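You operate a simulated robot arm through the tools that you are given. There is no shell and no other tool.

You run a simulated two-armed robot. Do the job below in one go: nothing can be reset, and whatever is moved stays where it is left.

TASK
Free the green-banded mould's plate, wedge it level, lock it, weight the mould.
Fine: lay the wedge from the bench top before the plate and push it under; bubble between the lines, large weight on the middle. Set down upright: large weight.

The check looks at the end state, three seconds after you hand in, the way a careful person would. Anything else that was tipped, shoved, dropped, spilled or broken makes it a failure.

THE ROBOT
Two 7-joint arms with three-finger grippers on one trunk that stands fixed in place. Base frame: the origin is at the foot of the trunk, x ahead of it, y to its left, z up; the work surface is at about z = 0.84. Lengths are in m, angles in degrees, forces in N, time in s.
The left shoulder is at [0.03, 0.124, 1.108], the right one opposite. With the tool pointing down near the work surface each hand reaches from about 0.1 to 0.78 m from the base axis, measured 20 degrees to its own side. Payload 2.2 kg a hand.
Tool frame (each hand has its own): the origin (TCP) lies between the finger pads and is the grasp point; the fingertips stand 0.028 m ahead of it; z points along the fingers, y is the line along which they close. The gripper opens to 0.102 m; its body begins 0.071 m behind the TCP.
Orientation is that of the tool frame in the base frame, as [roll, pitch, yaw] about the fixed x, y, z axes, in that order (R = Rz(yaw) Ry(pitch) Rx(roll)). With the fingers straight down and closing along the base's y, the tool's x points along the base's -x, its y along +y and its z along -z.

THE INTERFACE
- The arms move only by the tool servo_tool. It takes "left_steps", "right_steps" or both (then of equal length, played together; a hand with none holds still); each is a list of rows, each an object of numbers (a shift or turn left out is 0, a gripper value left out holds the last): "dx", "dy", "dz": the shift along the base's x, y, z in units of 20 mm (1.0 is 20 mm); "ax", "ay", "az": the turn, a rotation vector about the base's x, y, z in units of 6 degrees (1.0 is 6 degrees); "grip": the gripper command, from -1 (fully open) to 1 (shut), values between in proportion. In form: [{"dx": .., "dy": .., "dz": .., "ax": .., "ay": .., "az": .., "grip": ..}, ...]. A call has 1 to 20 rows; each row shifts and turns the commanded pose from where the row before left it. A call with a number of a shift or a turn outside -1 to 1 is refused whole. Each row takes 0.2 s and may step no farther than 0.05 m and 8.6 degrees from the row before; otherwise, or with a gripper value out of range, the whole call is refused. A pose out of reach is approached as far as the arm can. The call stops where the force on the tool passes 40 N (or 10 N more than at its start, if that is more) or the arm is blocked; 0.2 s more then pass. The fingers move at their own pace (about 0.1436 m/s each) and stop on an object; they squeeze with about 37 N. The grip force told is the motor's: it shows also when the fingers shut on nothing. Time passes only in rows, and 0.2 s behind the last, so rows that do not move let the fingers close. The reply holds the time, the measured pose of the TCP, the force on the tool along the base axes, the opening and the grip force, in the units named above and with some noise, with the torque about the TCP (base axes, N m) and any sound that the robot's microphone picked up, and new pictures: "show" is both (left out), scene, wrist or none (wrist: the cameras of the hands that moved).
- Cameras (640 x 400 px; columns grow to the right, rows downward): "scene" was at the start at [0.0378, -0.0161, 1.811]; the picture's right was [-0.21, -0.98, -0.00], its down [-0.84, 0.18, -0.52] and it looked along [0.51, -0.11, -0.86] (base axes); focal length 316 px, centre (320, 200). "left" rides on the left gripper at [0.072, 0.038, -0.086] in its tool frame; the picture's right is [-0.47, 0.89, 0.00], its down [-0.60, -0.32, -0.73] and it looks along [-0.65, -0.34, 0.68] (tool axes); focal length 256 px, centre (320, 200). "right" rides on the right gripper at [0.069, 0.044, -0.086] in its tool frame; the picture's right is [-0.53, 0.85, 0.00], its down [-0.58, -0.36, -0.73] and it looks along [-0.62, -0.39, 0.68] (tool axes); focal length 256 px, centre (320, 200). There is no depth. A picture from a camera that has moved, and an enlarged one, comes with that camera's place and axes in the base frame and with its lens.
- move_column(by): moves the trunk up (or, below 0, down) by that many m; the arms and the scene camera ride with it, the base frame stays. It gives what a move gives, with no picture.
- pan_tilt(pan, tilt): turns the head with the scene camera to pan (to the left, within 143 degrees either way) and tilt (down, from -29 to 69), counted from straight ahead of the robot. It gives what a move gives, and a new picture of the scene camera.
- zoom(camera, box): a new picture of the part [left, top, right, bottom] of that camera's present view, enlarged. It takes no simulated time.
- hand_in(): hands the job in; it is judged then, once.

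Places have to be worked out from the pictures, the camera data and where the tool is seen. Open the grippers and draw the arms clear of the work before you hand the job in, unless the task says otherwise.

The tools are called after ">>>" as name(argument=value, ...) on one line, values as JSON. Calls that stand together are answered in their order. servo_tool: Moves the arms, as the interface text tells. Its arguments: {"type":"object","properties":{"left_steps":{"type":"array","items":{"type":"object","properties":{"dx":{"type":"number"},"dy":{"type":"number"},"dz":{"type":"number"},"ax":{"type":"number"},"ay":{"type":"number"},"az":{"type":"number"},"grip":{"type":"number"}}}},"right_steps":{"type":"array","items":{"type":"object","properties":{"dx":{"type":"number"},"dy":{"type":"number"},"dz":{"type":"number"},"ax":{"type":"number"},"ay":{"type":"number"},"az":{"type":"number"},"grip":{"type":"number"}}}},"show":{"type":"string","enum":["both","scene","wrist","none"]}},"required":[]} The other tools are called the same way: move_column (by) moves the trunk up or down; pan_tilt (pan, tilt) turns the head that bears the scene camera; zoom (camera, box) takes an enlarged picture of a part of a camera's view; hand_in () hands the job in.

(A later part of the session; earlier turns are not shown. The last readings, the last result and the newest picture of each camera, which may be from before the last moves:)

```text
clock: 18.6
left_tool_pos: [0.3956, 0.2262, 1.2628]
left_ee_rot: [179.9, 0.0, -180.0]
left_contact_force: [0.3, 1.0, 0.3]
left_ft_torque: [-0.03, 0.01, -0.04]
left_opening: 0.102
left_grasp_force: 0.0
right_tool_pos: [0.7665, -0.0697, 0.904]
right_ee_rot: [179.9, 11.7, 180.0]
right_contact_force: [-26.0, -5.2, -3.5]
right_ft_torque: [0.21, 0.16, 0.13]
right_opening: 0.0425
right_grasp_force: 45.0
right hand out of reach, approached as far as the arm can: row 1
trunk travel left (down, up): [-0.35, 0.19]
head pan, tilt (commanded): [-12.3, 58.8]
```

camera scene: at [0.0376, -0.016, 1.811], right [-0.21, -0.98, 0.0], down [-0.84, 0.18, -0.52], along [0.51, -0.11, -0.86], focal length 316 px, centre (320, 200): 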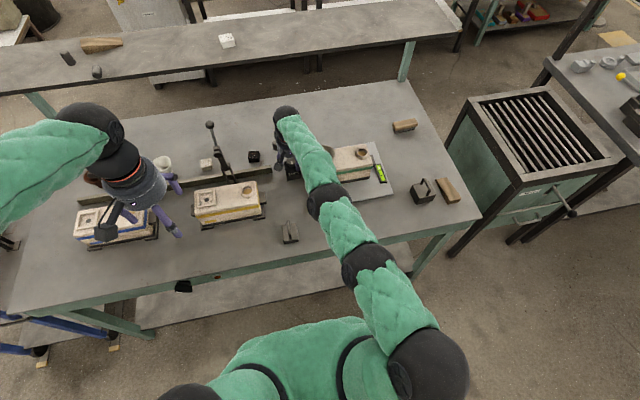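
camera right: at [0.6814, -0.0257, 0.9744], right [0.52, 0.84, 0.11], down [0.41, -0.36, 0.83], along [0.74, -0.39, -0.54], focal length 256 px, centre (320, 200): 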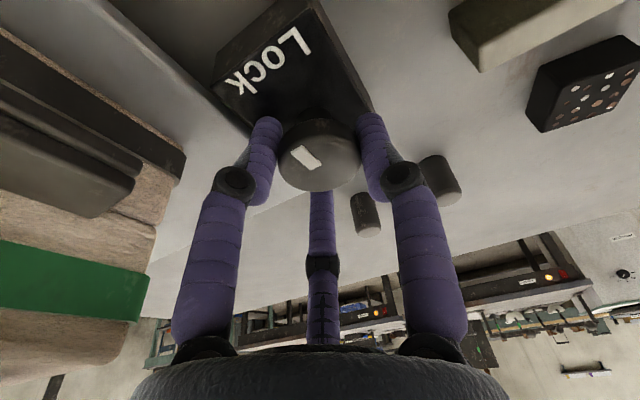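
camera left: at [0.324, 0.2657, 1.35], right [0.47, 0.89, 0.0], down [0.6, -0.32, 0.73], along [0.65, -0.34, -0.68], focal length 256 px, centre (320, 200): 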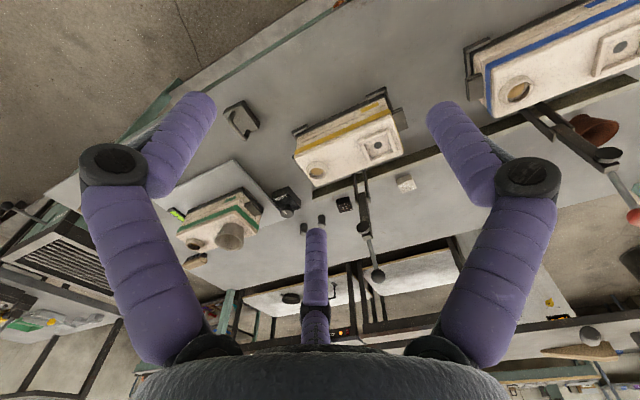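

The side load persists and the solver reports the pose at the edge of reach; I look at the scene to judge the arm's stretch.

>>> servo_tool(right_steps=[{}], show="both")

```text
clock: 19.0
left_tool_pos: [0.3967, 0.2261, 1.2646]
left_ee_rot: [-179.9, 0.1, 179.9]
left_contact_force: [0.0, -0.6, 0.2]
left_ft_torque: [-0.01, 0.01, -0.03]
left_opening: 0.102
left_grasp_force: 0.1
right_tool_pos: [0.7649, -0.0699, 0.9044]
right_ee_rot: [-180.0, 11.7, 179.9]
right_contact_force: [-26.4, -2.1, -3.7]
right_ft_torque: [0.4, 0.27, 0.05]
right_opening: 0.0426
right_grasp_force: 45.0
trunk travel left (down, up): [-0.35, 0.19]
head pan, tilt (commanded): [-12.3, 58.8]
camera scene: at [0.0346, -0.0161, 1.8111], right [-0.21, -0.98, 0.0], down [-0.84, 0.18, -0.52], along [0.51, -0.11, -0.85], focal length 316 px, centre (320, 200)
camera right: at [0.6814, -0.026, 0.9745], right [0.52, 0.85, 0.11], down [0.42, -0.36, 0.83], along [0.74, -0.39, -0.54], focal length 256 px, centre (320, 200)
```

scene: 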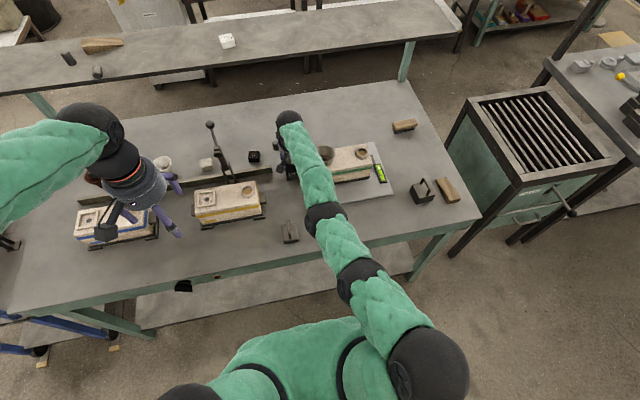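
right: 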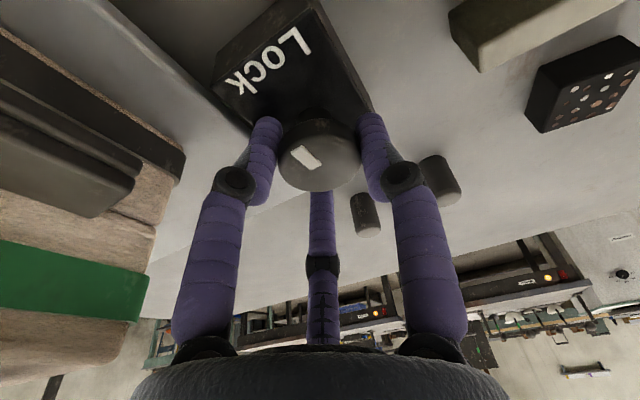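

The arm is nearly straight at this pose. I try easing the command back another 6 mm to see whether the load falls.

>>> servo_tool(right_steps=[{"dx": -0.3}, {}], show="none")

```text
clock: 19.6
left_tool_pos: [0.3965, 0.2274, 1.2643]
left_ee_rot: [-180.0, 0.1, 179.9]
left_contact_force: [0.5, 0.2, -0.7]
left_ft_torque: [0.0, 0.0, 0.02]
left_opening: 0.1021
left_grasp_force: 0.0
right_tool_pos: [0.765, -0.0691, 0.9046]
right_ee_rot: [179.9, 11.7, 180.0]
right_contact_force: [-26.7, 1.6, -5.4]
right_ft_torque: [0.36, 0.3, 0.05]
right_opening: 0.0426
right_grasp_force: 44.8
right hand out of reach, approached as far as the arm can: row 1
trunk travel left (down, up): [-0.35, 0.19]
head pan, tilt (commanded): [-12.3, 58.8]
```

It looks like the elbow is locked straight (singular), so inward commands have no effect. I release the knob, rise and pull back with the tilt kept so that the elbow can bend again.

>>> servo_tool(right_steps=[{"grip": 0}, {"grip": -0.1}, {"grip": -0.1}, {"dz": 0.5}, {"dz": 0.8}, {"dz": 0.8}, {"dz": 0.8, "dx": -0.3}, {"dx": -0.5}, {}], show="both")

```text
clock: 21.6
left_tool_pos: [0.3976, 0.228, 1.2643]
left_ee_rot: [-180.0, 0.1, -180.0]
left_contact_force: [-0.2, -0.2, 0.0]
left_ft_torque: [-0.02, 0.01, 0.02]
left_opening: 0.1019
left_grasp_force: 0.0
right_tool_pos: [0.7694, -0.0675, 0.9578]
right_ee_rot: [180.0, 11.9, 180.0]
right_contact_force: [0.6, 0.4, -0.6]
right_ft_torque: [-0.01, -0.02, 0.02]
right_opening: 0.056
right_grasp_force: 0.1
right hand out of reach, approached as far as the arm can: row 6, 7, 8
trunk travel left (down, up): [-0.35, 0.19]
head pan, tilt (commanded): [-12.3, 58.8]
camera scene: at [0.0372, -0.0155, 1.811], right [-0.21, -0.98, 0.0], down [-0.84, 0.18, -0.52], along [0.51, -0.11, -0.86], focal length 316 px, centre (320, 200)
camera right: at [0.6868, -0.024, 1.0286], right [0.52, 0.85, 0.11], down [0.41, -0.36, 0.83], along [0.75, -0.39, -0.54], focal length 256 px, centre (320, 200)
```

scene: 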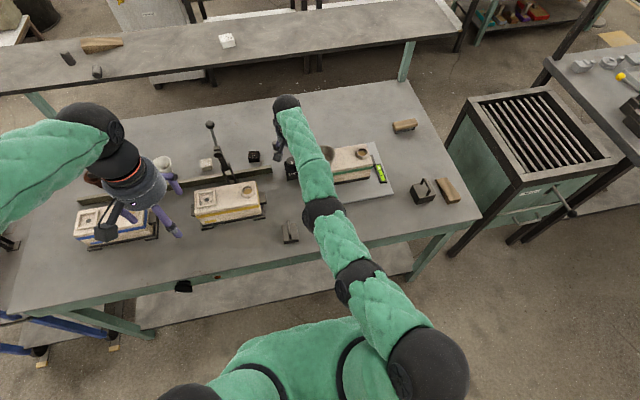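
right: 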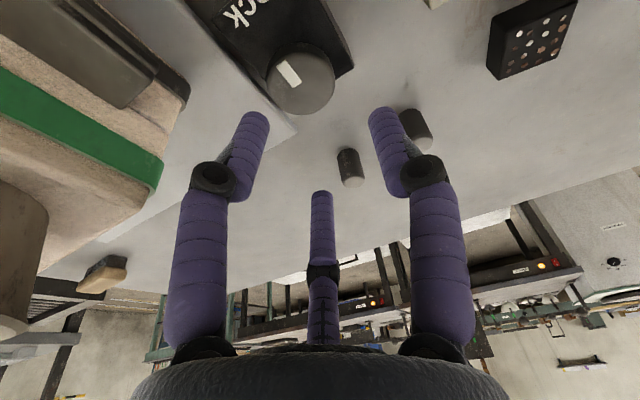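

Still straight. I pull back with a larger inward stroke, tilting further, to break out of the straight-elbow pose.

>>> servo_tool(right_steps=[{"dx": -0.5, "dz": 0.5, "ay": -0.7}, {"dx": -0.8, "dz": 0.5, "ay": -0.7}, {"dx": -0.8, "dz": 0.3}, {"dx": -0.8}, {}], show="scene")

```text
clock: 22.8
left_tool_pos: [0.3983, 0.2274, 1.2635]
left_ee_rot: [-180.0, 0.0, 180.0]
left_contact_force: [-0.3, 0.8, 0.4]
left_ft_torque: [-0.03, -0.02, 0.0]
left_opening: 0.1021
left_grasp_force: 0.0
right_tool_pos: [0.8026, -0.0557, 0.9719]
right_ee_rot: [-179.9, 20.3, 180.0]
right_contact_force: [0.2, 0.0, 0.1]
right_ft_torque: [0.02, 0.0, -0.02]
right_opening: 0.0558
right_grasp_force: 0.1
right hand out of reach, approached as far as the arm can: row 1, 2, 3, 4
trunk travel left (down, up): [-0.35, 0.19]
head pan, tilt (commanded): [-12.3, 58.8]
camera scene: at [0.0378, -0.0159, 1.811], right [-0.21, -0.98, 0.0], down [-0.84, 0.18, -0.52], along [0.51, -0.11, -0.86], focal length 316 px, centre (320, 200)
```

scene: 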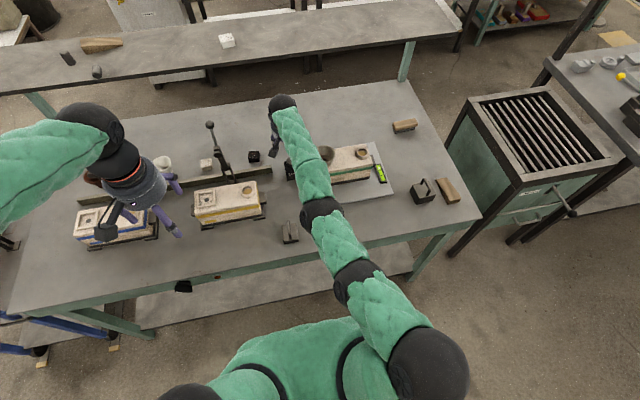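

The elbow remains locked. I command a longer move up and inward (away from everything) to unlock it.

>>> servo_tool(right_steps=[{"dx": -1, "dz": 1}, {"dx": -1, "dz": 1}, {"dx": -1, "dz": 1}, {"dx": -1, "dz": 1}, {"dx": -1, "dz": 1}, {}], show="scene")

```text
clock: 24.2
left_tool_pos: [0.3987, 0.2269, 1.2638]
left_ee_rot: [180.0, 0.0, -180.0]
left_contact_force: [0.3, 0.3, 0.1]
left_ft_torque: [-0.01, 0.01, 0.0]
left_opening: 0.1019
left_grasp_force: 0.0
right_tool_pos: [0.7972, -0.0247, 0.9837]
right_ee_rot: [179.9, 20.4, -179.9]
right_contact_force: [-0.5, -0.6, 0.4]
right_ft_torque: [0.02, -0.02, -0.03]
right_opening: 0.0559
right_grasp_force: 0.0
right hand out of reach, approached as far as the arm can: row 1, 2, 3, 4, 5
trunk travel left (down, up): [-0.35, 0.19]
head pan, tilt (commanded): [-12.3, 58.8]
camera scene: at [0.0379, -0.016, 1.811], right [-0.21, -0.98, 0.0], down [-0.84, 0.18, -0.52], along [0.51, -0.11, -0.86], focal length 316 px, centre (320, 200)
```

scene: 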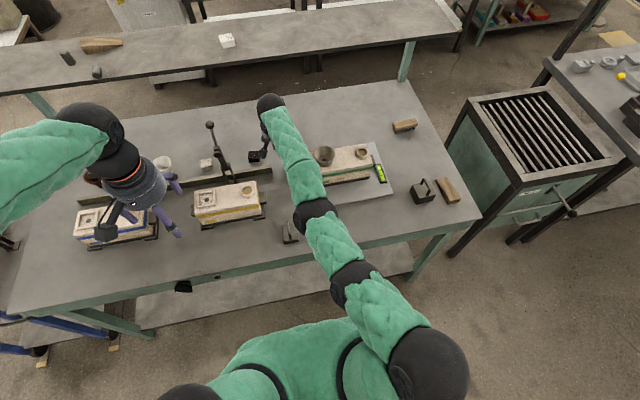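

The solver is stuck at the straight-elbow singularity. Sideways motion flexes the elbow, so I try a small move to +y combined with inward motion (the lever at y≈0.15 is still ~0.1 m clear).

>>> servo_tool(right_steps=[{"dx": -1, "dy": 0.7}, {"dx": -1, "dy": 0.7}, {"dx": -1}, {"dx": -1}, {}], show="scene")

```text
clock: 25.4
left_tool_pos: [0.3971, 0.2259, 1.2626]
left_ee_rot: [180.0, 0.0, -180.0]
left_contact_force: [-0.1, -0.1, 0.8]
left_ft_torque: [0.0, -0.01, 0.01]
left_opening: 0.1018
left_grasp_force: 0.1
right_tool_pos: [0.7884, 0.0159, 0.998]
right_ee_rot: [-180.0, 20.4, -180.0]
right_contact_force: [0.5, 0.3, 0.1]
right_ft_torque: [0.04, 0.06, 0.03]
right_opening: 0.0561
right_grasp_force: 0.1
right hand out of reach, approached as far as the arm can: row 1, 2, 3, 4
trunk travel left (down, up): [-0.35, 0.19]
head pan, tilt (commanded): [-12.3, 58.8]
camera scene: at [0.0379, -0.0161, 1.811], right [-0.21, -0.98, 0.0], down [-0.84, 0.18, -0.52], along [0.51, -0.11, -0.86], focal length 316 px, centre (320, 200)
```

scene: 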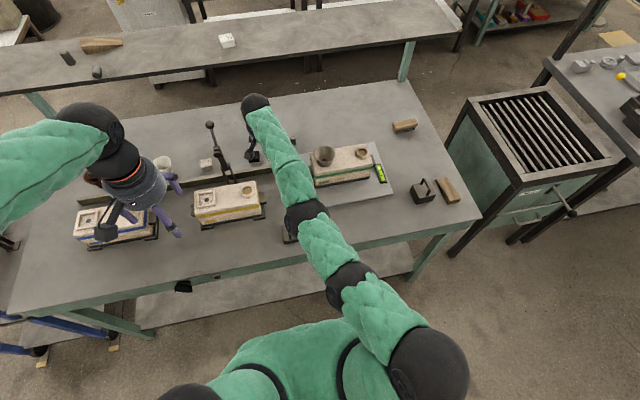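

Still locked, and nearer the lever than I like. I try the opposite flexing direction: swing to -y with a little downward motion, staying above everything.

>>> servo_tool(right_steps=[{"dx": -0.5, "dz": -0.8, "dy": -0.6}, {"dx": -1, "dz": -0.5, "dy": -0.6}, {"dx": -1, "dy": -0.5}, {}], show="scene")

```text
clock: 26.4
left_tool_pos: [0.3982, 0.2279, 1.2639]
left_ee_rot: [179.9, 0.0, -180.0]
left_contact_force: [-0.6, 1.0, -0.1]
left_ft_torque: [-0.03, 0.02, 0.0]
left_opening: 0.1018
left_grasp_force: 0.1
right_tool_pos: [0.7946, -0.0099, 0.9869]
right_ee_rot: [-179.9, 20.3, -180.0]
right_contact_force: [-0.5, 0.1, 0.1]
right_ft_torque: [0.02, -0.02, 0.02]
right_opening: 0.0561
right_grasp_force: 0.1
right hand out of reach, approached as far as the arm can: row 1, 2, 3
trunk travel left (down, up): [-0.35, 0.19]
head pan, tilt (commanded): [-12.3, 58.8]
camera scene: at [0.0377, -0.0157, 1.811], right [-0.21, -0.98, 0.0], down [-0.84, 0.18, -0.52], along [0.51, -0.11, -0.86], focal length 316 px, centre (320, 200)
```

scene: 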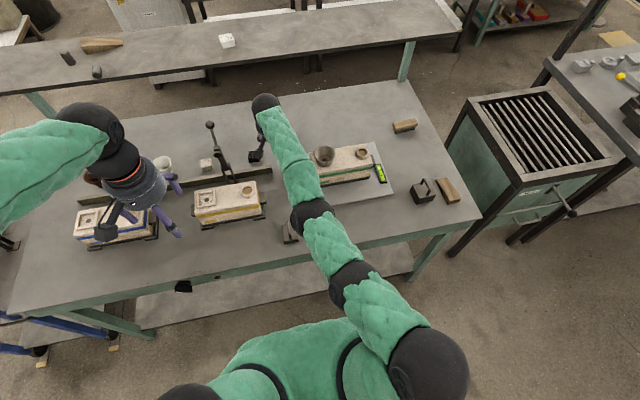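

I test a pure upward command to learn which directions still respond.

>>> servo_tool(right_steps=[{"dz": 0.5}, {"dz": 0.5}, {"dz": 0.5}, {}], show="none")

```text
clock: 27.4
left_tool_pos: [0.3973, 0.227, 1.2633]
left_ee_rot: [-180.0, 0.0, 180.0]
left_contact_force: [-0.3, -0.3, 0.5]
left_ft_torque: [0.0, 0.01, -0.02]
left_opening: 0.1019
left_grasp_force: 0.1
right_tool_pos: [0.7961, -0.0113, 1.0178]
right_ee_rot: [180.0, 20.2, -179.9]
right_contact_force: [0.1, -0.6, 0.2]
right_ft_torque: [-0.05, 0.01, 0.0]
right_opening: 0.056
right_grasp_force: 0.1
trunk travel left (down, up): [-0.35, 0.19]
head pan, tilt (commanded): [-12.3, 58.8]
```

Pure upward motion works. I continue up and then try small inward steps.

>>> servo_tool(right_steps=[{"dz": 0.7}, {"dz": 0.7}, {"dz": 0.7}, {"dx": -0.2, "dz": 0.5}, {"dx": -0.3, "dz": 0.3}, {"dx": -0.4}, {"dx": -0.5}, {}], show="scene")

```text
clock: 29.2
left_tool_pos: [0.3985, 0.227, 1.2633]
left_ee_rot: [-180.0, 0.0, -179.9]
left_contact_force: [0.0, 0.5, 0.4]
left_ft_torque: [-0.01, -0.01, -0.03]
left_opening: 0.102
left_grasp_force: 0.0
right_tool_pos: [0.7963, -0.0062, 1.0754]
right_ee_rot: [180.0, 20.3, -180.0]
right_contact_force: [0.1, -0.7, -0.3]
right_ft_torque: [-0.05, -0.04, 0.01]
right_opening: 0.056
right_grasp_force: 0.0
right hand out of reach, approached as far as the arm can: row 4, 5, 6, 7
trunk travel left (down, up): [-0.35, 0.19]
head pan, tilt (commanded): [-12.3, 58.8]
camera scene: at [0.0378, -0.0158, 1.811], right [-0.21, -0.98, 0.0], down [-0.84, 0.18, -0.52], along [0.51, -0.11, -0.86], focal length 316 px, centre (320, 200)
```

scene: 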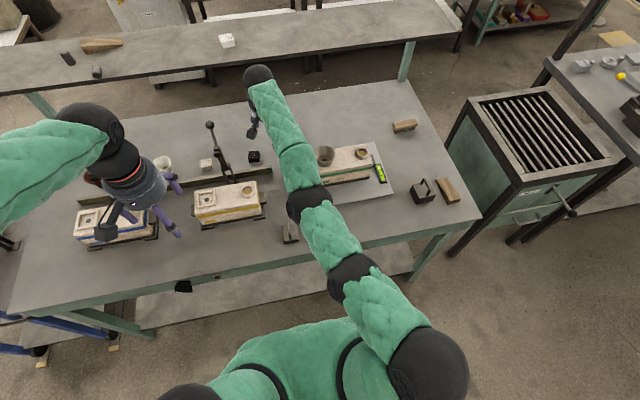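

Inward motion is still dead. I try pure downward steps (likely the flexing direction), then inward.

>>> servo_tool(right_steps=[{"dz": -0.7}, {"dz": -0.7}, {"dz": -0.7}, {"dx": -0.5}, {"dx": -0.5}, {}], show="none")

```text
clock: 30.6
left_tool_pos: [0.3987, 0.2266, 1.2621]
left_ee_rot: [180.0, 0.1, -179.9]
left_contact_force: [-0.2, 0.0, -0.4]
left_ft_torque: [0.02, -0.04, 0.0]
left_opening: 0.1019
left_grasp_force: 0.0
right_tool_pos: [0.8081, -0.0057, 1.0342]
right_ee_rot: [-179.3, 20.3, 179.7]
right_contact_force: [-0.3, -0.5, -0.6]
right_ft_torque: [-0.02, 0.01, 0.01]
right_opening: 0.0562
right_grasp_force: 0.0
right hand out of reach, approached as far as the arm can: row 4, 5
trunk travel left (down, up): [-0.35, 0.19]
head pan, tilt (commanded): [-12.3, 58.8]
```

Commanding inward even moved the hand slightly outward, so the solver is bending a joint against a limit. I look at the arm's shape closely.

>>> zoom(camera="scene", box=[220, 60, 500, 400])

>>> zoom(camera="left", box=[0, 0, 640, 400])

```text
1.18 times, centred on (360, 230) of scene
camera zoom: at [0.0379, -0.016, 1.811], right [-0.21, -0.98, 0.0], down [-0.84, 0.18, -0.52], along [0.51, -0.11, -0.86], focal length 372 px, centre (273, 165)
```

zoom: 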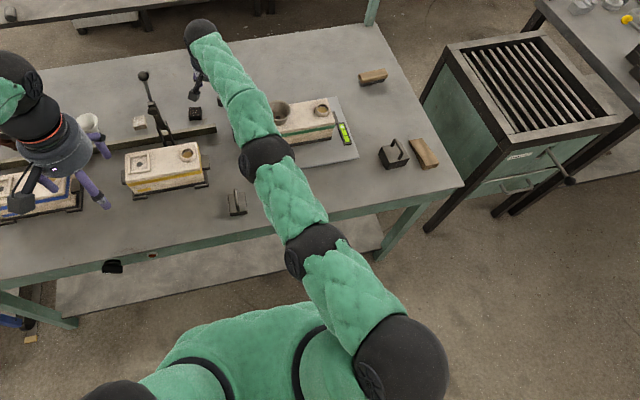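

```text
1.00 times, centred on (320, 200) of left (not enlarged: the box is as wide or as high as the picture)
camera zoom: at [0.325, 0.2652, 1.3498], right [0.47, 0.89, 0.0], down [0.6, -0.32, 0.73], along [0.65, -0.34, -0.68], focal length 256 px, centre (320, 200)
```

zoom: 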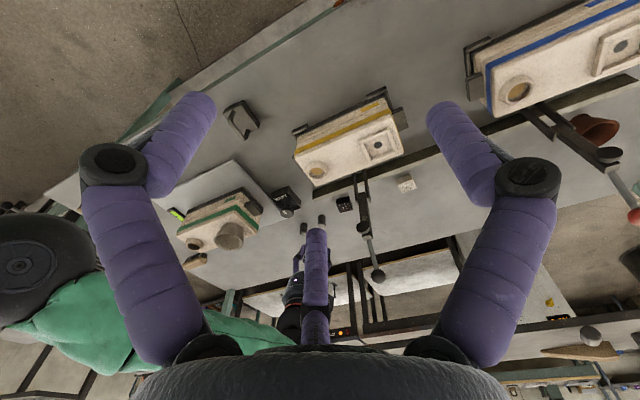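

I return the hand toward vertical while letting the fingers swing back naturally (wrist fixed) and rising, which mimics the pose from which it unlocked before.

>>> servo_tool(right_steps=[{"ay": 0.75, "dx": -0.95, "dz": 0.4}, {"ay": 0.75, "dx": -0.95, "dz": 0.4}, {"ay": 0.75, "dx": -0.95, "dz": 0.4}, {"ay": 0.75, "dx": -0.95, "dz": 0.4}, {"dz": 0.5}, {"dz": 0.5}, {}], show="scene")

```text
clock: 32.2
left_tool_pos: [0.3987, 0.2267, 1.2633]
left_ee_rot: [180.0, 0.1, 180.0]
left_contact_force: [-0.1, -0.2, -0.6]
left_ft_torque: [0.01, 0.03, -0.02]
left_opening: 0.1017
left_grasp_force: 0.0
right_tool_pos: [0.7327, -0.0044, 1.0861]
right_ee_rot: [180.0, 2.4, 179.9]
right_contact_force: [-0.6, -0.2, 0.9]
right_ft_torque: [-0.04, -0.01, -0.01]
right_opening: 0.0562
right_grasp_force: 0.1
trunk travel left (down, up): [-0.35, 0.19]
head pan, tilt (commanded): [-12.3, 58.8]
camera scene: at [0.038, -0.0158, 1.811], right [-0.21, -0.98, 0.0], down [-0.84, 0.18, -0.52], along [0.51, -0.11, -0.86], focal length 316 px, centre (320, 200)
```

scene: 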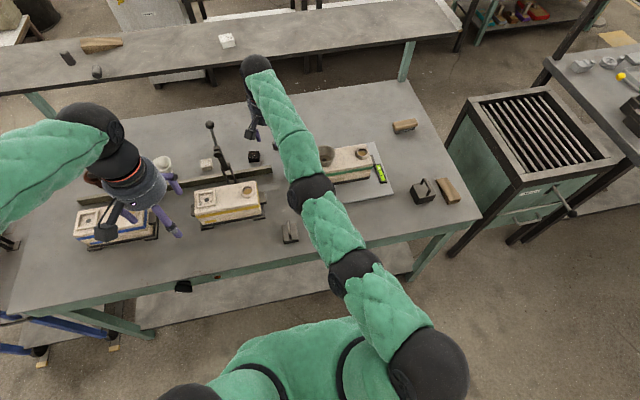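

All rows were accepted. Now I swing toward -y (the arm's own side) at this safe height and see whether the elbow bends.

>>> servo_tool(right_steps=[{"dy": -0.7}, {"dy": -0.8}, {"dy": -0.9}, {"dy": -0.9}, {"dy": -0.9}, {"dy": -0.9}, {}], show="scene")

```text
clock: 33.8
left_tool_pos: [0.3983, 0.2266, 1.2626]
left_ee_rot: [180.0, 0.0, -180.0]
left_contact_force: [-0.1, 0.6, 0.6]
left_ft_torque: [-0.01, -0.01, 0.02]
left_opening: 0.1022
left_grasp_force: 0.1
right_tool_pos: [0.7419, -0.1059, 1.088]
right_ee_rot: [-180.0, 2.2, 180.0]
right_contact_force: [0.1, 0.5, -0.6]
right_ft_torque: [0.0, -0.02, -0.01]
right_opening: 0.0562
right_grasp_force: 0.0
right hand out of reach, approached as far as the arm can: row 4, 6
trunk travel left (down, up): [-0.35, 0.19]
head pan, tilt (commanded): [-12.3, 58.8]
camera scene: at [0.0377, -0.0154, 1.811], right [-0.21, -0.98, 0.0], down [-0.84, 0.18, -0.52], along [0.51, -0.11, -0.86], focal length 316 px, centre (320, 200)
```

scene: 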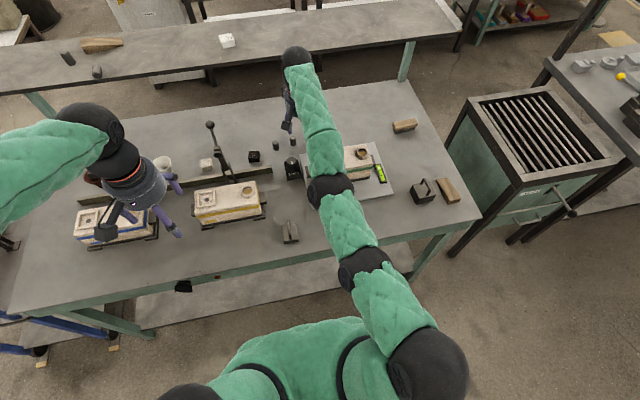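

Still straight. I repeat what unlocked it before: tilt by -6° twice with the TCP held.

>>> servo_tool(right_steps=[{"ay": -1}, {"ay": -1}, {}], show="scene")

```text
clock: 34.6
left_tool_pos: [0.3999, 0.2262, 1.2637]
left_ee_rot: [-180.0, -0.1, 180.0]
left_contact_force: [-0.2, -0.8, -0.3]
left_ft_torque: [0.01, -0.02, 0.03]
left_opening: 0.1021
left_grasp_force: 0.1
right_tool_pos: [0.7754, -0.1054, 1.089]
right_ee_rot: [-179.2, 6.2, 179.7]
right_contact_force: [-0.6, -0.4, -0.4]
right_ft_torque: [-0.01, -0.02, -0.04]
right_opening: 0.0563
right_grasp_force: 0.1
right hand out of reach, approached as far as the arm can: row 1, 2
trunk travel left (down, up): [-0.35, 0.19]
head pan, tilt (commanded): [-12.3, 58.8]
camera scene: at [0.0386, -0.0155, 1.811], right [-0.21, -0.98, 0.0], down [-0.84, 0.18, -0.52], along [0.51, -0.11, -0.86], focal length 316 px, centre (320, 200)
```

scene: 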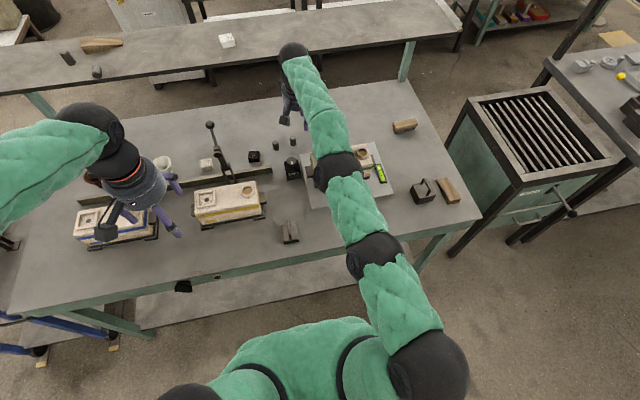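

The hand moved outward and the arm's shape changed, suggesting the elbow passed through straight. I try inward steps now.

>>> servo_tool(right_steps=[{"dx": -0.5}, {"dx": -0.5}, {"dx": -0.5}, {}], show="scene")

```text
clock: 35.6
left_tool_pos: [0.3981, 0.2272, 1.2628]
left_ee_rot: [-179.9, 0.0, 179.9]
left_contact_force: [-1.0, -0.1, -0.7]
left_ft_torque: [0.0, 0.0, -0.01]
left_opening: 0.1018
left_grasp_force: 0.1
right_tool_pos: [0.7732, -0.1032, 1.0921]
right_ee_rot: [-178.7, 6.2, 179.8]
right_contact_force: [0.9, 0.1, -0.7]
right_ft_torque: [-0.01, 0.0, 0.01]
right_opening: 0.0559
right_grasp_force: 0.1
right hand out of reach, approached as far as the arm can: row 3
trunk travel left (down, up): [-0.35, 0.19]
head pan, tilt (commanded): [-12.3, 58.8]
camera scene: at [0.0378, -0.0154, 1.811], right [-0.21, -0.98, 0.0], down [-0.84, 0.18, -0.52], along [0.51, -0.11, -0.86], focal length 316 px, centre (320, 200)
```

scene: 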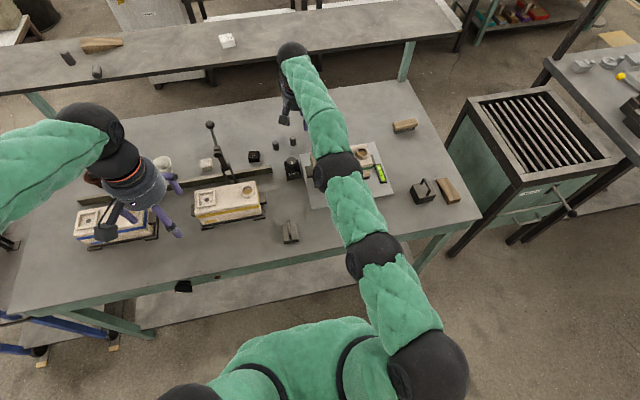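

Rows 1–2 were accepted but row 3 jumped; I take single gentle inward steps and watch.

>>> servo_tool(right_steps=[{"dx": -0.5}, {}], show="none")

>>> servo_tool(right_steps=[{"dx": -0.4}, {}], show="none")

```text
clock: 36.2
left_tool_pos: [0.398, 0.226, 1.2632]
left_ee_rot: [-179.9, 0.0, 179.9]
left_contact_force: [-0.2, 0.3, 0.3]
left_ft_torque: [0.02, 0.01, 0.02]
left_opening: 0.102
left_grasp_force: 0.0
right_tool_pos: [0.7719, -0.1059, 1.0912]
right_ee_rot: [-178.7, 6.2, 179.7]
right_contact_force: [-0.1, -0.2, -0.5]
right_ft_torque: [0.0, -0.02, -0.05]
right_opening: 0.0561
right_grasp_force: 0.2
right hand out of reach, approached as far as the arm can: row 1
trunk travel left (down, up): [-0.35, 0.19]
head pan, tilt (commanded): [-12.3, 58.8]
```

```text
clock: 36.8
left_tool_pos: [0.3992, 0.2269, 1.2646]
left_ee_rot: [-180.0, 0.0, -180.0]
left_contact_force: [0.2, 0.8, -0.1]
left_ft_torque: [0.02, -0.02, 0.01]
left_opening: 0.1021
left_grasp_force: 0.0
right_tool_pos: [0.7665, -0.1049, 1.0912]
right_ee_rot: [-179.2, 6.3, 179.7]
right_contact_force: [0.2, 0.1, -0.2]
right_ft_torque: [0.0, -0.01, 0.02]
right_opening: 0.0562
right_grasp_force: 0.1
trunk travel left (down, up): [-0.35, 0.19]
head pan, tilt (commanded): [-12.3, 58.8]
```

The second step worked (0.7665). I continue with small inward steps.

>>> servo_tool(right_steps=[{"dx": -0.25}, {"dx": -0.25}, {"dx": -0.25}, {"dx": -0.25}, {}], show="scene")

```text
clock: 38.0
left_tool_pos: [0.399, 0.2262, 1.2619]
left_ee_rot: [-179.9, 0.0, 179.9]
left_contact_force: [0.2, 0.2, 0.6]
left_ft_torque: [0.0, -0.01, 0.01]
left_opening: 0.102
left_grasp_force: 0.0
right_tool_pos: [0.756, -0.1041, 1.0911]
right_ee_rot: [-179.3, 6.1, 179.9]
right_contact_force: [0.6, -0.2, 0.4]
right_ft_torque: [0.01, 0.02, 0.04]
right_opening: 0.0562
right_grasp_force: 0.0
right hand out of reach, approached as far as the arm can: row 3, 4
trunk travel left (down, up): [-0.35, 0.19]
head pan, tilt (commanded): [-12.3, 58.8]
camera scene: at [0.0379, -0.0167, 1.811], right [-0.21, -0.98, 0.0], down [-0.84, 0.18, -0.52], along [0.51, -0.11, -0.86], focal length 316 px, centre (320, 200)
```

scene: 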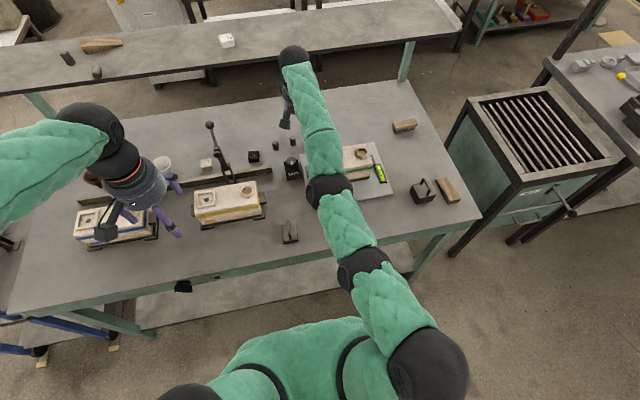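

The elbow is bending the wrong way (hyper-extending to its limit). I extend to full stretch again, then lower the hand, which should flex the elbow the proper way.

>>> servo_tool(right_steps=[{"dx": 0.5}, {"dx": 0.5}, {"dx": 0.5}, {"dx": 0.3}, {}], show="scene")

>>> servo_tool(right_steps=[{"dz": -0.5}, {"dz": -0.5}, {"dz": -0.5}, {"dz": -0.5}, {}], show="scene")

```text
clock: 39.2
left_tool_pos: [0.3982, 0.2265, 1.2631]
left_ee_rot: [-179.9, 0.0, 180.0]
left_contact_force: [-0.6, 0.5, 0.7]
left_ft_torque: [0.01, -0.02, 0.01]
left_opening: 0.1021
left_grasp_force: 0.1
right_tool_pos: [0.7744, -0.1035, 1.0919]
right_ee_rot: [-179.3, 6.2, 179.7]
right_contact_force: [-0.3, 0.5, 0.0]
right_ft_torque: [0.01, -0.02, -0.05]
right_opening: 0.0558
right_grasp_force: 0.0
right hand out of reach, approached as far as the arm can: row 3, 4
trunk travel left (down, up): [-0.35, 0.19]
head pan, tilt (commanded): [-12.3, 58.8]
camera scene: at [0.0378, -0.0157, 1.811], right [-0.21, -0.98, 0.0], down [-0.84, 0.18, -0.52], along [0.51, -0.11, -0.86], focal length 316 px, centre (320, 200)
```

scene: 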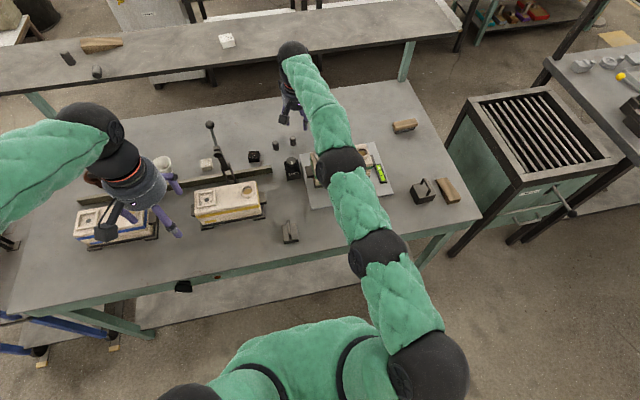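

```text
clock: 40.4
left_tool_pos: [0.3977, 0.227, 1.2635]
left_ee_rot: [-180.0, 0.0, 180.0]
left_contact_force: [-0.1, 1.4, -0.3]
left_ft_torque: [0.02, 0.03, 0.0]
left_opening: 0.1022
left_grasp_force: 0.1
right_tool_pos: [0.7732, -0.1041, 1.0524]
right_ee_rot: [-179.4, 6.2, 179.8]
right_contact_force: [-0.4, 0.0, 0.8]
right_ft_torque: [0.02, 0.05, 0.01]
right_opening: 0.0564
right_grasp_force: 0.0
trunk travel left (down, up): [-0.35, 0.19]
head pan, tilt (commanded): [-12.3, 58.8]
camera scene: at [0.0377, -0.0159, 1.811], right [-0.21, -0.98, 0.0], down [-0.84, 0.18, -0.52], along [0.51, -0.11, -0.86], focal length 316 px, centre (320, 200)
```

scene: 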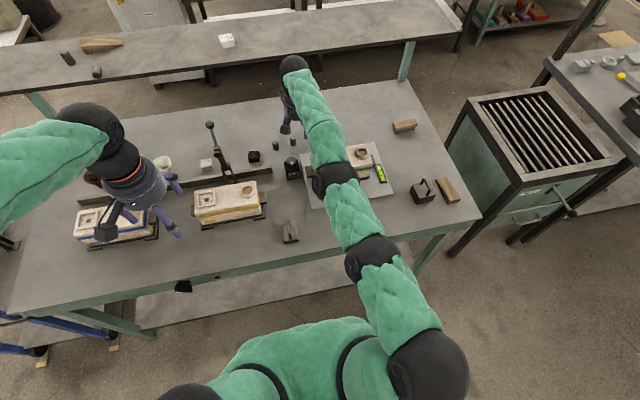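

No flags going down. Now I try inward again in small steps.

>>> servo_tool(right_steps=[{"dx": -0.3, "dz": -0.2}, {"dx": -0.3, "dz": -0.2}, {"dx": -0.3}, {"dx": -0.3}, {}], show="scene")

```text
clock: 41.6
left_tool_pos: [0.3974, 0.2275, 1.2634]
left_ee_rot: [180.0, 0.0, -179.9]
left_contact_force: [-1.0, 0.8, -0.1]
left_ft_torque: [-0.02, 0.03, 0.01]
left_opening: 0.1021
left_grasp_force: 0.0
right_tool_pos: [0.7582, -0.1035, 1.0436]
right_ee_rot: [-179.3, 6.2, 179.9]
right_contact_force: [0.2, -0.2, 0.3]
right_ft_torque: [-0.02, 0.01, 0.01]
right_opening: 0.0563
right_grasp_force: 0.0
right hand out of reach, approached as far as the arm can: row 4
trunk travel left (down, up): [-0.35, 0.19]
head pan, tilt (commanded): [-12.3, 58.8]
camera scene: at [0.0378, -0.0158, 1.811], right [-0.21, -0.98, 0.0], down [-0.84, 0.18, -0.52], along [0.51, -0.11, -0.86], focal length 316 px, centre (320, 200)
```

scene: 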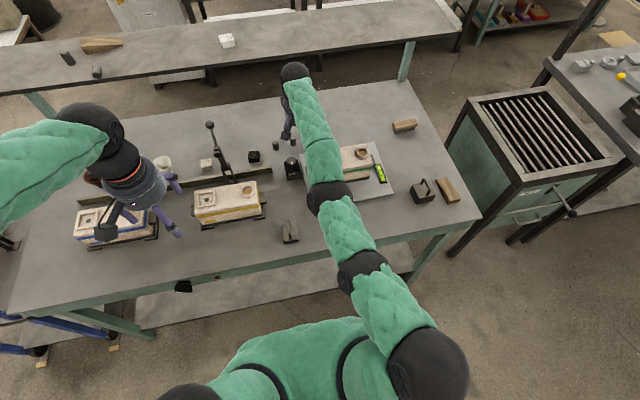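

The elbow flips to the wrong side again. At full stretch I'll move the hand to +y (which should push the elbow out to the right), then come inward.

>>> servo_tool(right_steps=[{"dx": 0.5}, {"dx": 0.5}, {"dx": 0.5, "dy": 0.3}, {"dx": 0.2, "dy": 0.5}, {"dy": 0.5}, {"dy": 0.5}, {"dy": 0.5}, {}], show="scene")

>>> servo_tool(right_steps=[{"dx": -0.2, "dy": 0.3}, {"dx": -0.3, "dy": 0.2}, {"dx": -0.3}, {"dx": -0.3}, {}], show="scene")

```text
clock: 43.4
left_tool_pos: [0.397, 0.2272, 1.2633]
left_ee_rot: [180.0, 0.0, -180.0]
left_contact_force: [0.3, -0.1, 1.1]
left_ft_torque: [0.03, -0.01, 0.01]
left_opening: 0.1023
left_grasp_force: 0.0
right_tool_pos: [0.7702, -0.0627, 1.0446]
right_ee_rot: [-179.3, 6.3, 179.8]
right_contact_force: [0.7, 0.5, -0.3]
right_ft_torque: [0.01, -0.03, -0.02]
right_opening: 0.0561
right_grasp_force: 0.1
right hand out of reach, approached as far as the arm can: row 3, 4, 6
trunk travel left (down, up): [-0.35, 0.19]
head pan, tilt (commanded): [-12.3, 58.8]
camera scene: at [0.0381, -0.0159, 1.811], right [-0.21, -0.98, 0.0], down [-0.84, 0.18, -0.52], along [0.51, -0.11, -0.86], focal length 316 px, centre (320, 200)
```

scene: 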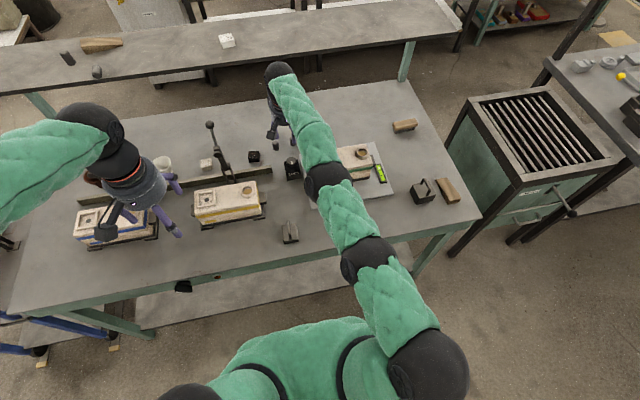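

```text
clock: 44.6
left_tool_pos: [0.3977, 0.2276, 1.2635]
left_ee_rot: [179.9, -0.1, -180.0]
left_contact_force: [-0.1, 0.5, -0.1]
left_ft_torque: [0.0, 0.02, 0.01]
left_opening: 0.1021
left_grasp_force: 0.0
right_tool_pos: [0.752, -0.0524, 1.0438]
right_ee_rot: [-179.3, 6.2, 179.8]
right_contact_force: [-0.5, -0.5, 0.3]
right_ft_torque: [-0.01, 0.04, 0.02]
right_opening: 0.0562
right_grasp_force: 0.0
trunk travel left (down, up): [-0.35, 0.19]
head pan, tilt (commanded): [-12.3, 58.8]
camera scene: at [0.0378, -0.0159, 1.811], right [-0.21, -0.98, 0.0], down [-0.84, 0.18, -0.52], along [0.51, -0.11, -0.86], focal length 316 px, centre (320, 200)
```

scene: 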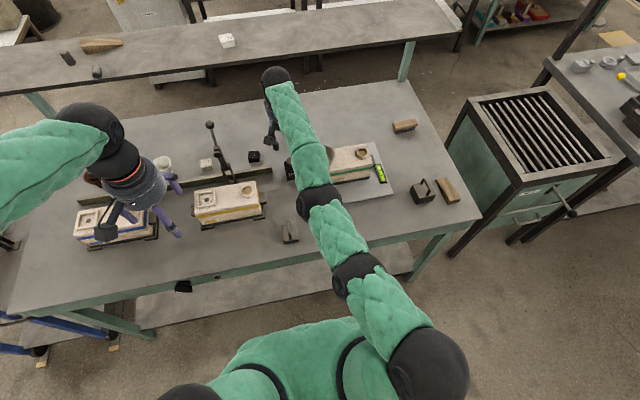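

Still the wrong elbow side. In this branch sideways moves work, so I swing well out to the right side at a safe height (z≈1.1) where the arm may find its normal elbow posture.

>>> servo_tool(right_steps=[{"dz": 0.9}, {"dz": 0.9}, {"dz": 0.9}, {"dy": -0.9}, {"dy": -0.9}, {"dy": -0.9}, {"dy": -0.9}, {"dy": -0.9}, {"dy": -0.9}, {"dy": -0.9}, {"dy": -0.9}, {"dy": -0.9}, {"dy": -0.9}, {}], show="scene")

```text
clock: 47.6
left_tool_pos: [0.3978, 0.227, 1.2632]
left_ee_rot: [180.0, 0.0, -180.0]
left_contact_force: [0.1, 0.4, 0.1]
left_ft_torque: [-0.01, -0.02, -0.03]
left_opening: 0.1021
left_grasp_force: 0.0
right_tool_pos: [0.7591, -0.2321, 1.099]
right_ee_rot: [-179.3, 6.2, 179.7]
right_contact_force: [0.2, -0.1, 0.6]
right_ft_torque: [0.0, 0.0, 0.02]
right_opening: 0.056
right_grasp_force: 0.1
right hand out of reach, approached as far as the arm can: row 4, 6, 8
trunk travel left (down, up): [-0.35, 0.19]
head pan, tilt (commanded): [-12.3, 58.8]
camera scene: at [0.0378, -0.0154, 1.811], right [-0.21, -0.98, 0.0], down [-0.84, 0.18, -0.52], along [0.51, -0.11, -0.86], focal length 316 px, centre (320, 200)
```

scene: 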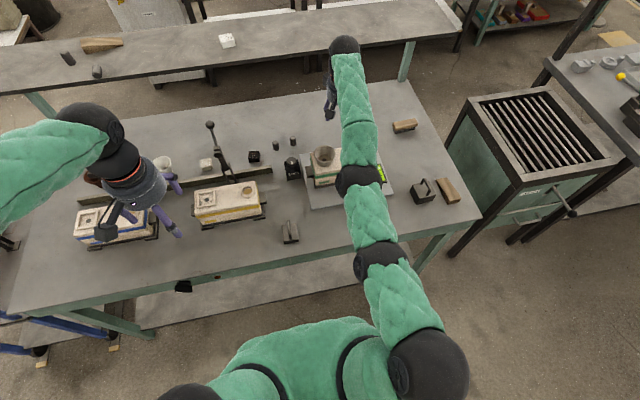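

Swinging right works. I continue along the arc to y≈-0.45 letting x shrink with the radius.

>>> servo_tool(right_steps=[{"dy": -0.9, "dx": -0.05, "dz": 0.2}, {"dy": -0.9, "dx": -0.1, "dz": 0.2}, {"dy": -0.9, "dx": -0.1, "dz": 0.2}, {"dy": -0.9, "dx": -0.15}, {"dy": -0.9, "dx": -0.15}, {"dy": -0.9, "dx": -0.2}, {"dy": -0.9, "dx": -0.2}, {"dy": -0.9, "dx": -0.25}, {"dy": -0.9, "dx": -0.3}, {"dy": -0.9, "dx": -0.3}, {"dy": -0.9, "dx": -0.35}, {"dy": -0.9, "dx": -0.4}, {}], show="scene")

```text
clock: 50.4
left_tool_pos: [0.3988, 0.2271, 1.2627]
left_ee_rot: [-180.0, -0.1, -180.0]
left_contact_force: [-0.2, -0.4, 0.0]
left_ft_torque: [-0.05, 0.01, 0.0]
left_opening: 0.1021
left_grasp_force: 0.1
right_tool_pos: [0.7093, -0.4478, 1.1102]
right_ee_rot: [-179.3, 6.2, 179.9]
right_contact_force: [-0.1, 0.0, -0.5]
right_ft_torque: [-0.01, 0.0, 0.0]
right_opening: 0.056
right_grasp_force: 0.1
trunk travel left (down, up): [-0.35, 0.19]
head pan, tilt (commanded): [-12.3, 58.8]
camera scene: at [0.038, -0.0154, 1.811], right [-0.21, -0.98, 0.0], down [-0.84, 0.18, -0.52], along [0.51, -0.11, -0.86], focal length 316 px, centre (320, 200)
```

scene: 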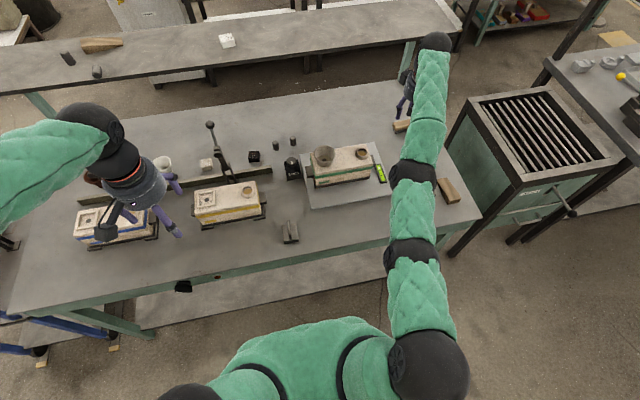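

Whole arc accepted. Now I try pulling inward here.

>>> servo_tool(right_steps=[{"dx": -0.5}, {"dx": -0.5}, {"dx": -0.5}, {"dx": -0.5}, {}], show="scene")

```text
clock: 51.6
left_tool_pos: [0.3977, 0.2268, 1.2623]
left_ee_rot: [-179.9, 0.0, 180.0]
left_contact_force: [-0.5, -1.2, -0.3]
left_ft_torque: [0.02, 0.0, 0.01]
left_opening: 0.1019
left_grasp_force: 0.1
right_tool_pos: [0.7017, -0.4623, 1.1156]
right_ee_rot: [-179.4, 6.2, 179.8]
right_contact_force: [0.1, 0.0, 0.2]
right_ft_torque: [0.0, -0.01, 0.02]
right_opening: 0.0561
right_grasp_force: 0.0
right hand out of reach, approached as far as the arm can: row 1, 2, 3, 4
trunk travel left (down, up): [-0.35, 0.19]
head pan, tilt (commanded): [-12.3, 58.8]
camera scene: at [0.0379, -0.0159, 1.811], right [-0.21, -0.98, 0.0], down [-0.84, 0.18, -0.52], along [0.51, -0.11, -0.86], focal length 316 px, centre (320, 200)
```

scene: 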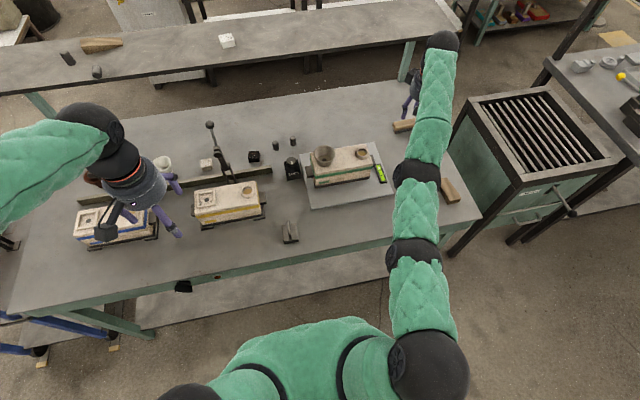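

I extend to full stretch here first, then sweep a long arc to +y at full radius to bias the elbow to the proper (right) side before pulling in.

>>> servo_tool(right_steps=[{"dx": 0.5}, {"dx": 0.5}, {"dx": 0.5}, {"dx": 0.5}, {}], show="scene")

```text
clock: 52.8
left_tool_pos: [0.3985, 0.2262, 1.264]
left_ee_rot: [-179.9, 0.0, 179.9]
left_contact_force: [0.6, -0.3, -0.2]
left_ft_torque: [-0.01, -0.01, 0.01]
left_opening: 0.1021
left_grasp_force: 0.1
right_tool_pos: [0.7221, -0.4584, 1.1133]
right_ee_rot: [-179.3, 6.1, 179.8]
right_contact_force: [-1.2, 0.4, 0.2]
right_ft_torque: [-0.02, 0.02, -0.01]
right_opening: 0.0563
right_grasp_force: 0.1
right hand out of reach, approached as far as the arm can: row 3, 4
trunk travel left (down, up): [-0.35, 0.19]
head pan, tilt (commanded): [-12.3, 58.8]
camera scene: at [0.0376, -0.0162, 1.811], right [-0.21, -0.98, 0.0], down [-0.84, 0.18, -0.52], along [0.51, -0.11, -0.86], focal length 316 px, centre (320, 200)
```

scene: 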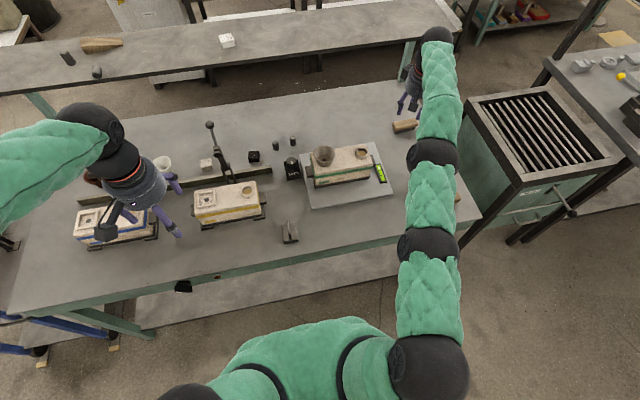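

Arm is straight in the picture now. I sweep the arc to +y at full radius, finishing with inward-leaning steps.

>>> servo_tool(right_steps=[{"dy": 0.9, "dx": 0.32}, {"dy": 0.9, "dx": 0.3}, {"dy": 0.9, "dx": 0.27}, {"dy": 0.9, "dx": 0.24}, {"dy": 0.9, "dx": 0.2}, {"dy": 0.9, "dx": 0.15}, {"dy": 0.9, "dx": 0.1}, {"dy": 0.9, "dx": 0.05}, {"dy": 0.9, "dx": 0.0}, {"dy": 0.9, "dx": -0.1}, {"dy": 0.9, "dx": -0.15}, {"dy": 0.9, "dx": -0.2}, {}], show="scene")

```text
clock: 55.6
left_tool_pos: [0.3981, 0.2259, 1.2638]
left_ee_rot: [-179.9, 0.0, -180.0]
left_contact_force: [1.0, -0.3, -0.8]
left_ft_torque: [0.02, 0.03, 0.02]
left_opening: 0.1018
left_grasp_force: 0.1
right_tool_pos: [0.7474, -0.2425, 1.1132]
right_ee_rot: [-179.3, 6.3, 179.9]
right_contact_force: [-0.3, -0.2, 0.6]
right_ft_torque: [-0.02, -0.05, 0.03]
right_opening: 0.056
right_grasp_force: 0.0
trunk travel left (down, up): [-0.35, 0.19]
head pan, tilt (commanded): [-12.3, 58.8]
camera scene: at [0.038, -0.0165, 1.811], right [-0.21, -0.98, 0.0], down [-0.84, 0.18, -0.52], along [0.51, -0.11, -0.86], focal length 316 px, centre (320, 200)
```

scene: 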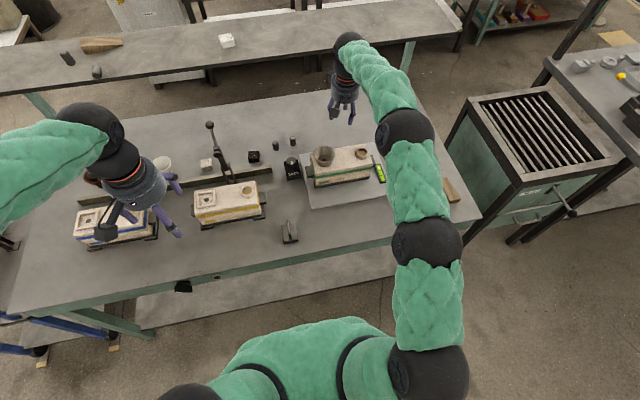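

The elbow is now bent out to the proper (right) side. I tilt to 18° to keep plenty of bend, then carry the hand back over the knob area in checked steps.

>>> servo_tool(right_steps=[{"ay": -0.7, "dx": -0.3}, {"ay": -0.7, "dx": -0.3}, {"ay": -0.6, "dx": -0.2}, {"dy": 0.8}, {"dy": 0.8}, {"dy": 0.8}, {"dy": 0.8}, {"dy": 0.8}, {}], show="scene")

```text
clock: 57.6
left_tool_pos: [0.3981, 0.2258, 1.2644]
left_ee_rot: [179.9, 0.0, -179.9]
left_contact_force: [0.3, -0.5, 0.5]
left_ft_torque: [0.02, 0.02, -0.02]
left_opening: 0.1019
left_grasp_force: 0.0
right_tool_pos: [0.7322, -0.1616, 1.1139]
right_ee_rot: [-179.3, 18.2, 179.8]
right_contact_force: [0.3, -0.3, 0.5]
right_ft_torque: [0.02, -0.04, 0.01]
right_opening: 0.0559
right_grasp_force: 0.1
trunk travel left (down, up): [-0.35, 0.19]
head pan, tilt (commanded): [-12.3, 58.8]
camera scene: at [0.0378, -0.0163, 1.811], right [-0.21, -0.98, 0.0], down [-0.84, 0.18, -0.52], along [0.51, -0.11, -0.86], focal length 316 px, centre (320, 200)
```

scene: 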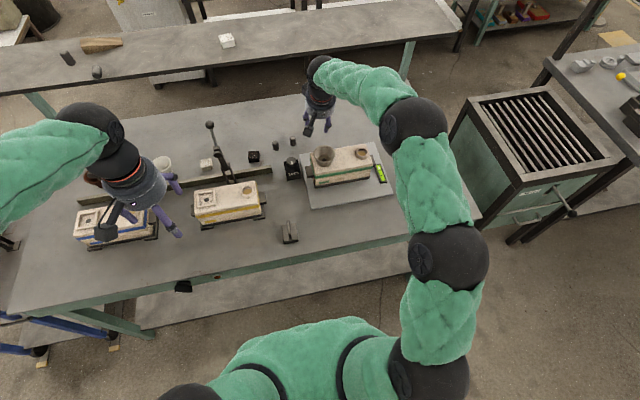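

The elbow is well bent to the right. I move over the knob at z≈1.02.

>>> servo_tool(right_steps=[{"dy": 0.78, "dz": -0.4}, {"dy": 0.78, "dz": -0.6}, {"dy": 0.78, "dz": -0.8}, {"dy": 0.78, "dz": -0.9}, {"dy": 0.78, "dz": -0.9}, {"dy": 0.78, "dz": -0.9}, {}], show="both")

```text
clock: 59.2
left_tool_pos: [0.3976, 0.2261, 1.2625]
left_ee_rot: [180.0, -0.1, 180.0]
left_contact_force: [0.4, -0.1, 0.3]
left_ft_torque: [0.0, 0.0, 0.03]
left_opening: 0.1021
left_grasp_force: 0.1
right_tool_pos: [0.7303, -0.0677, 1.0245]
right_ee_rot: [-179.4, 18.4, 179.7]
right_contact_force: [0.4, -1.4, -0.7]
right_ft_torque: [0.01, 0.01, 0.01]
right_opening: 0.0564
right_grasp_force: 0.0
trunk travel left (down, up): [-0.35, 0.19]
head pan, tilt (commanded): [-12.3, 58.8]
camera scene: at [0.0373, -0.0164, 1.811], right [-0.21, -0.98, 0.0], down [-0.84, 0.18, -0.52], along [0.51, -0.11, -0.86], focal length 316 px, centre (320, 200)
camera right: at [0.6396, -0.023, 1.0844], right [0.51, 0.84, 0.16], down [0.32, -0.36, 0.88], along [0.8, -0.4, -0.45], focal length 256 px, centre (320, 200)
```

scene: 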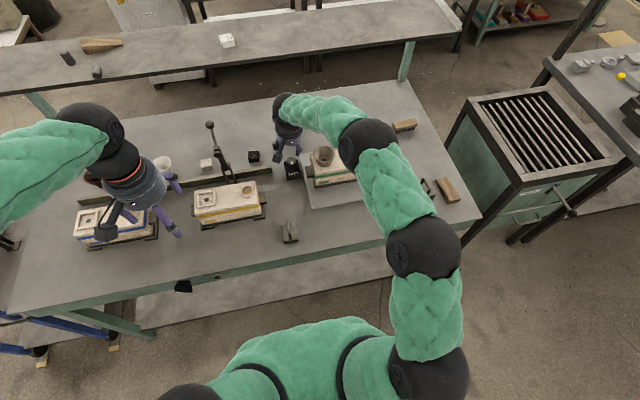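
right: 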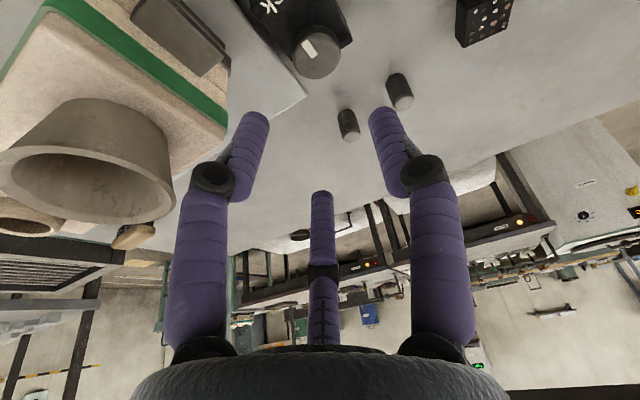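

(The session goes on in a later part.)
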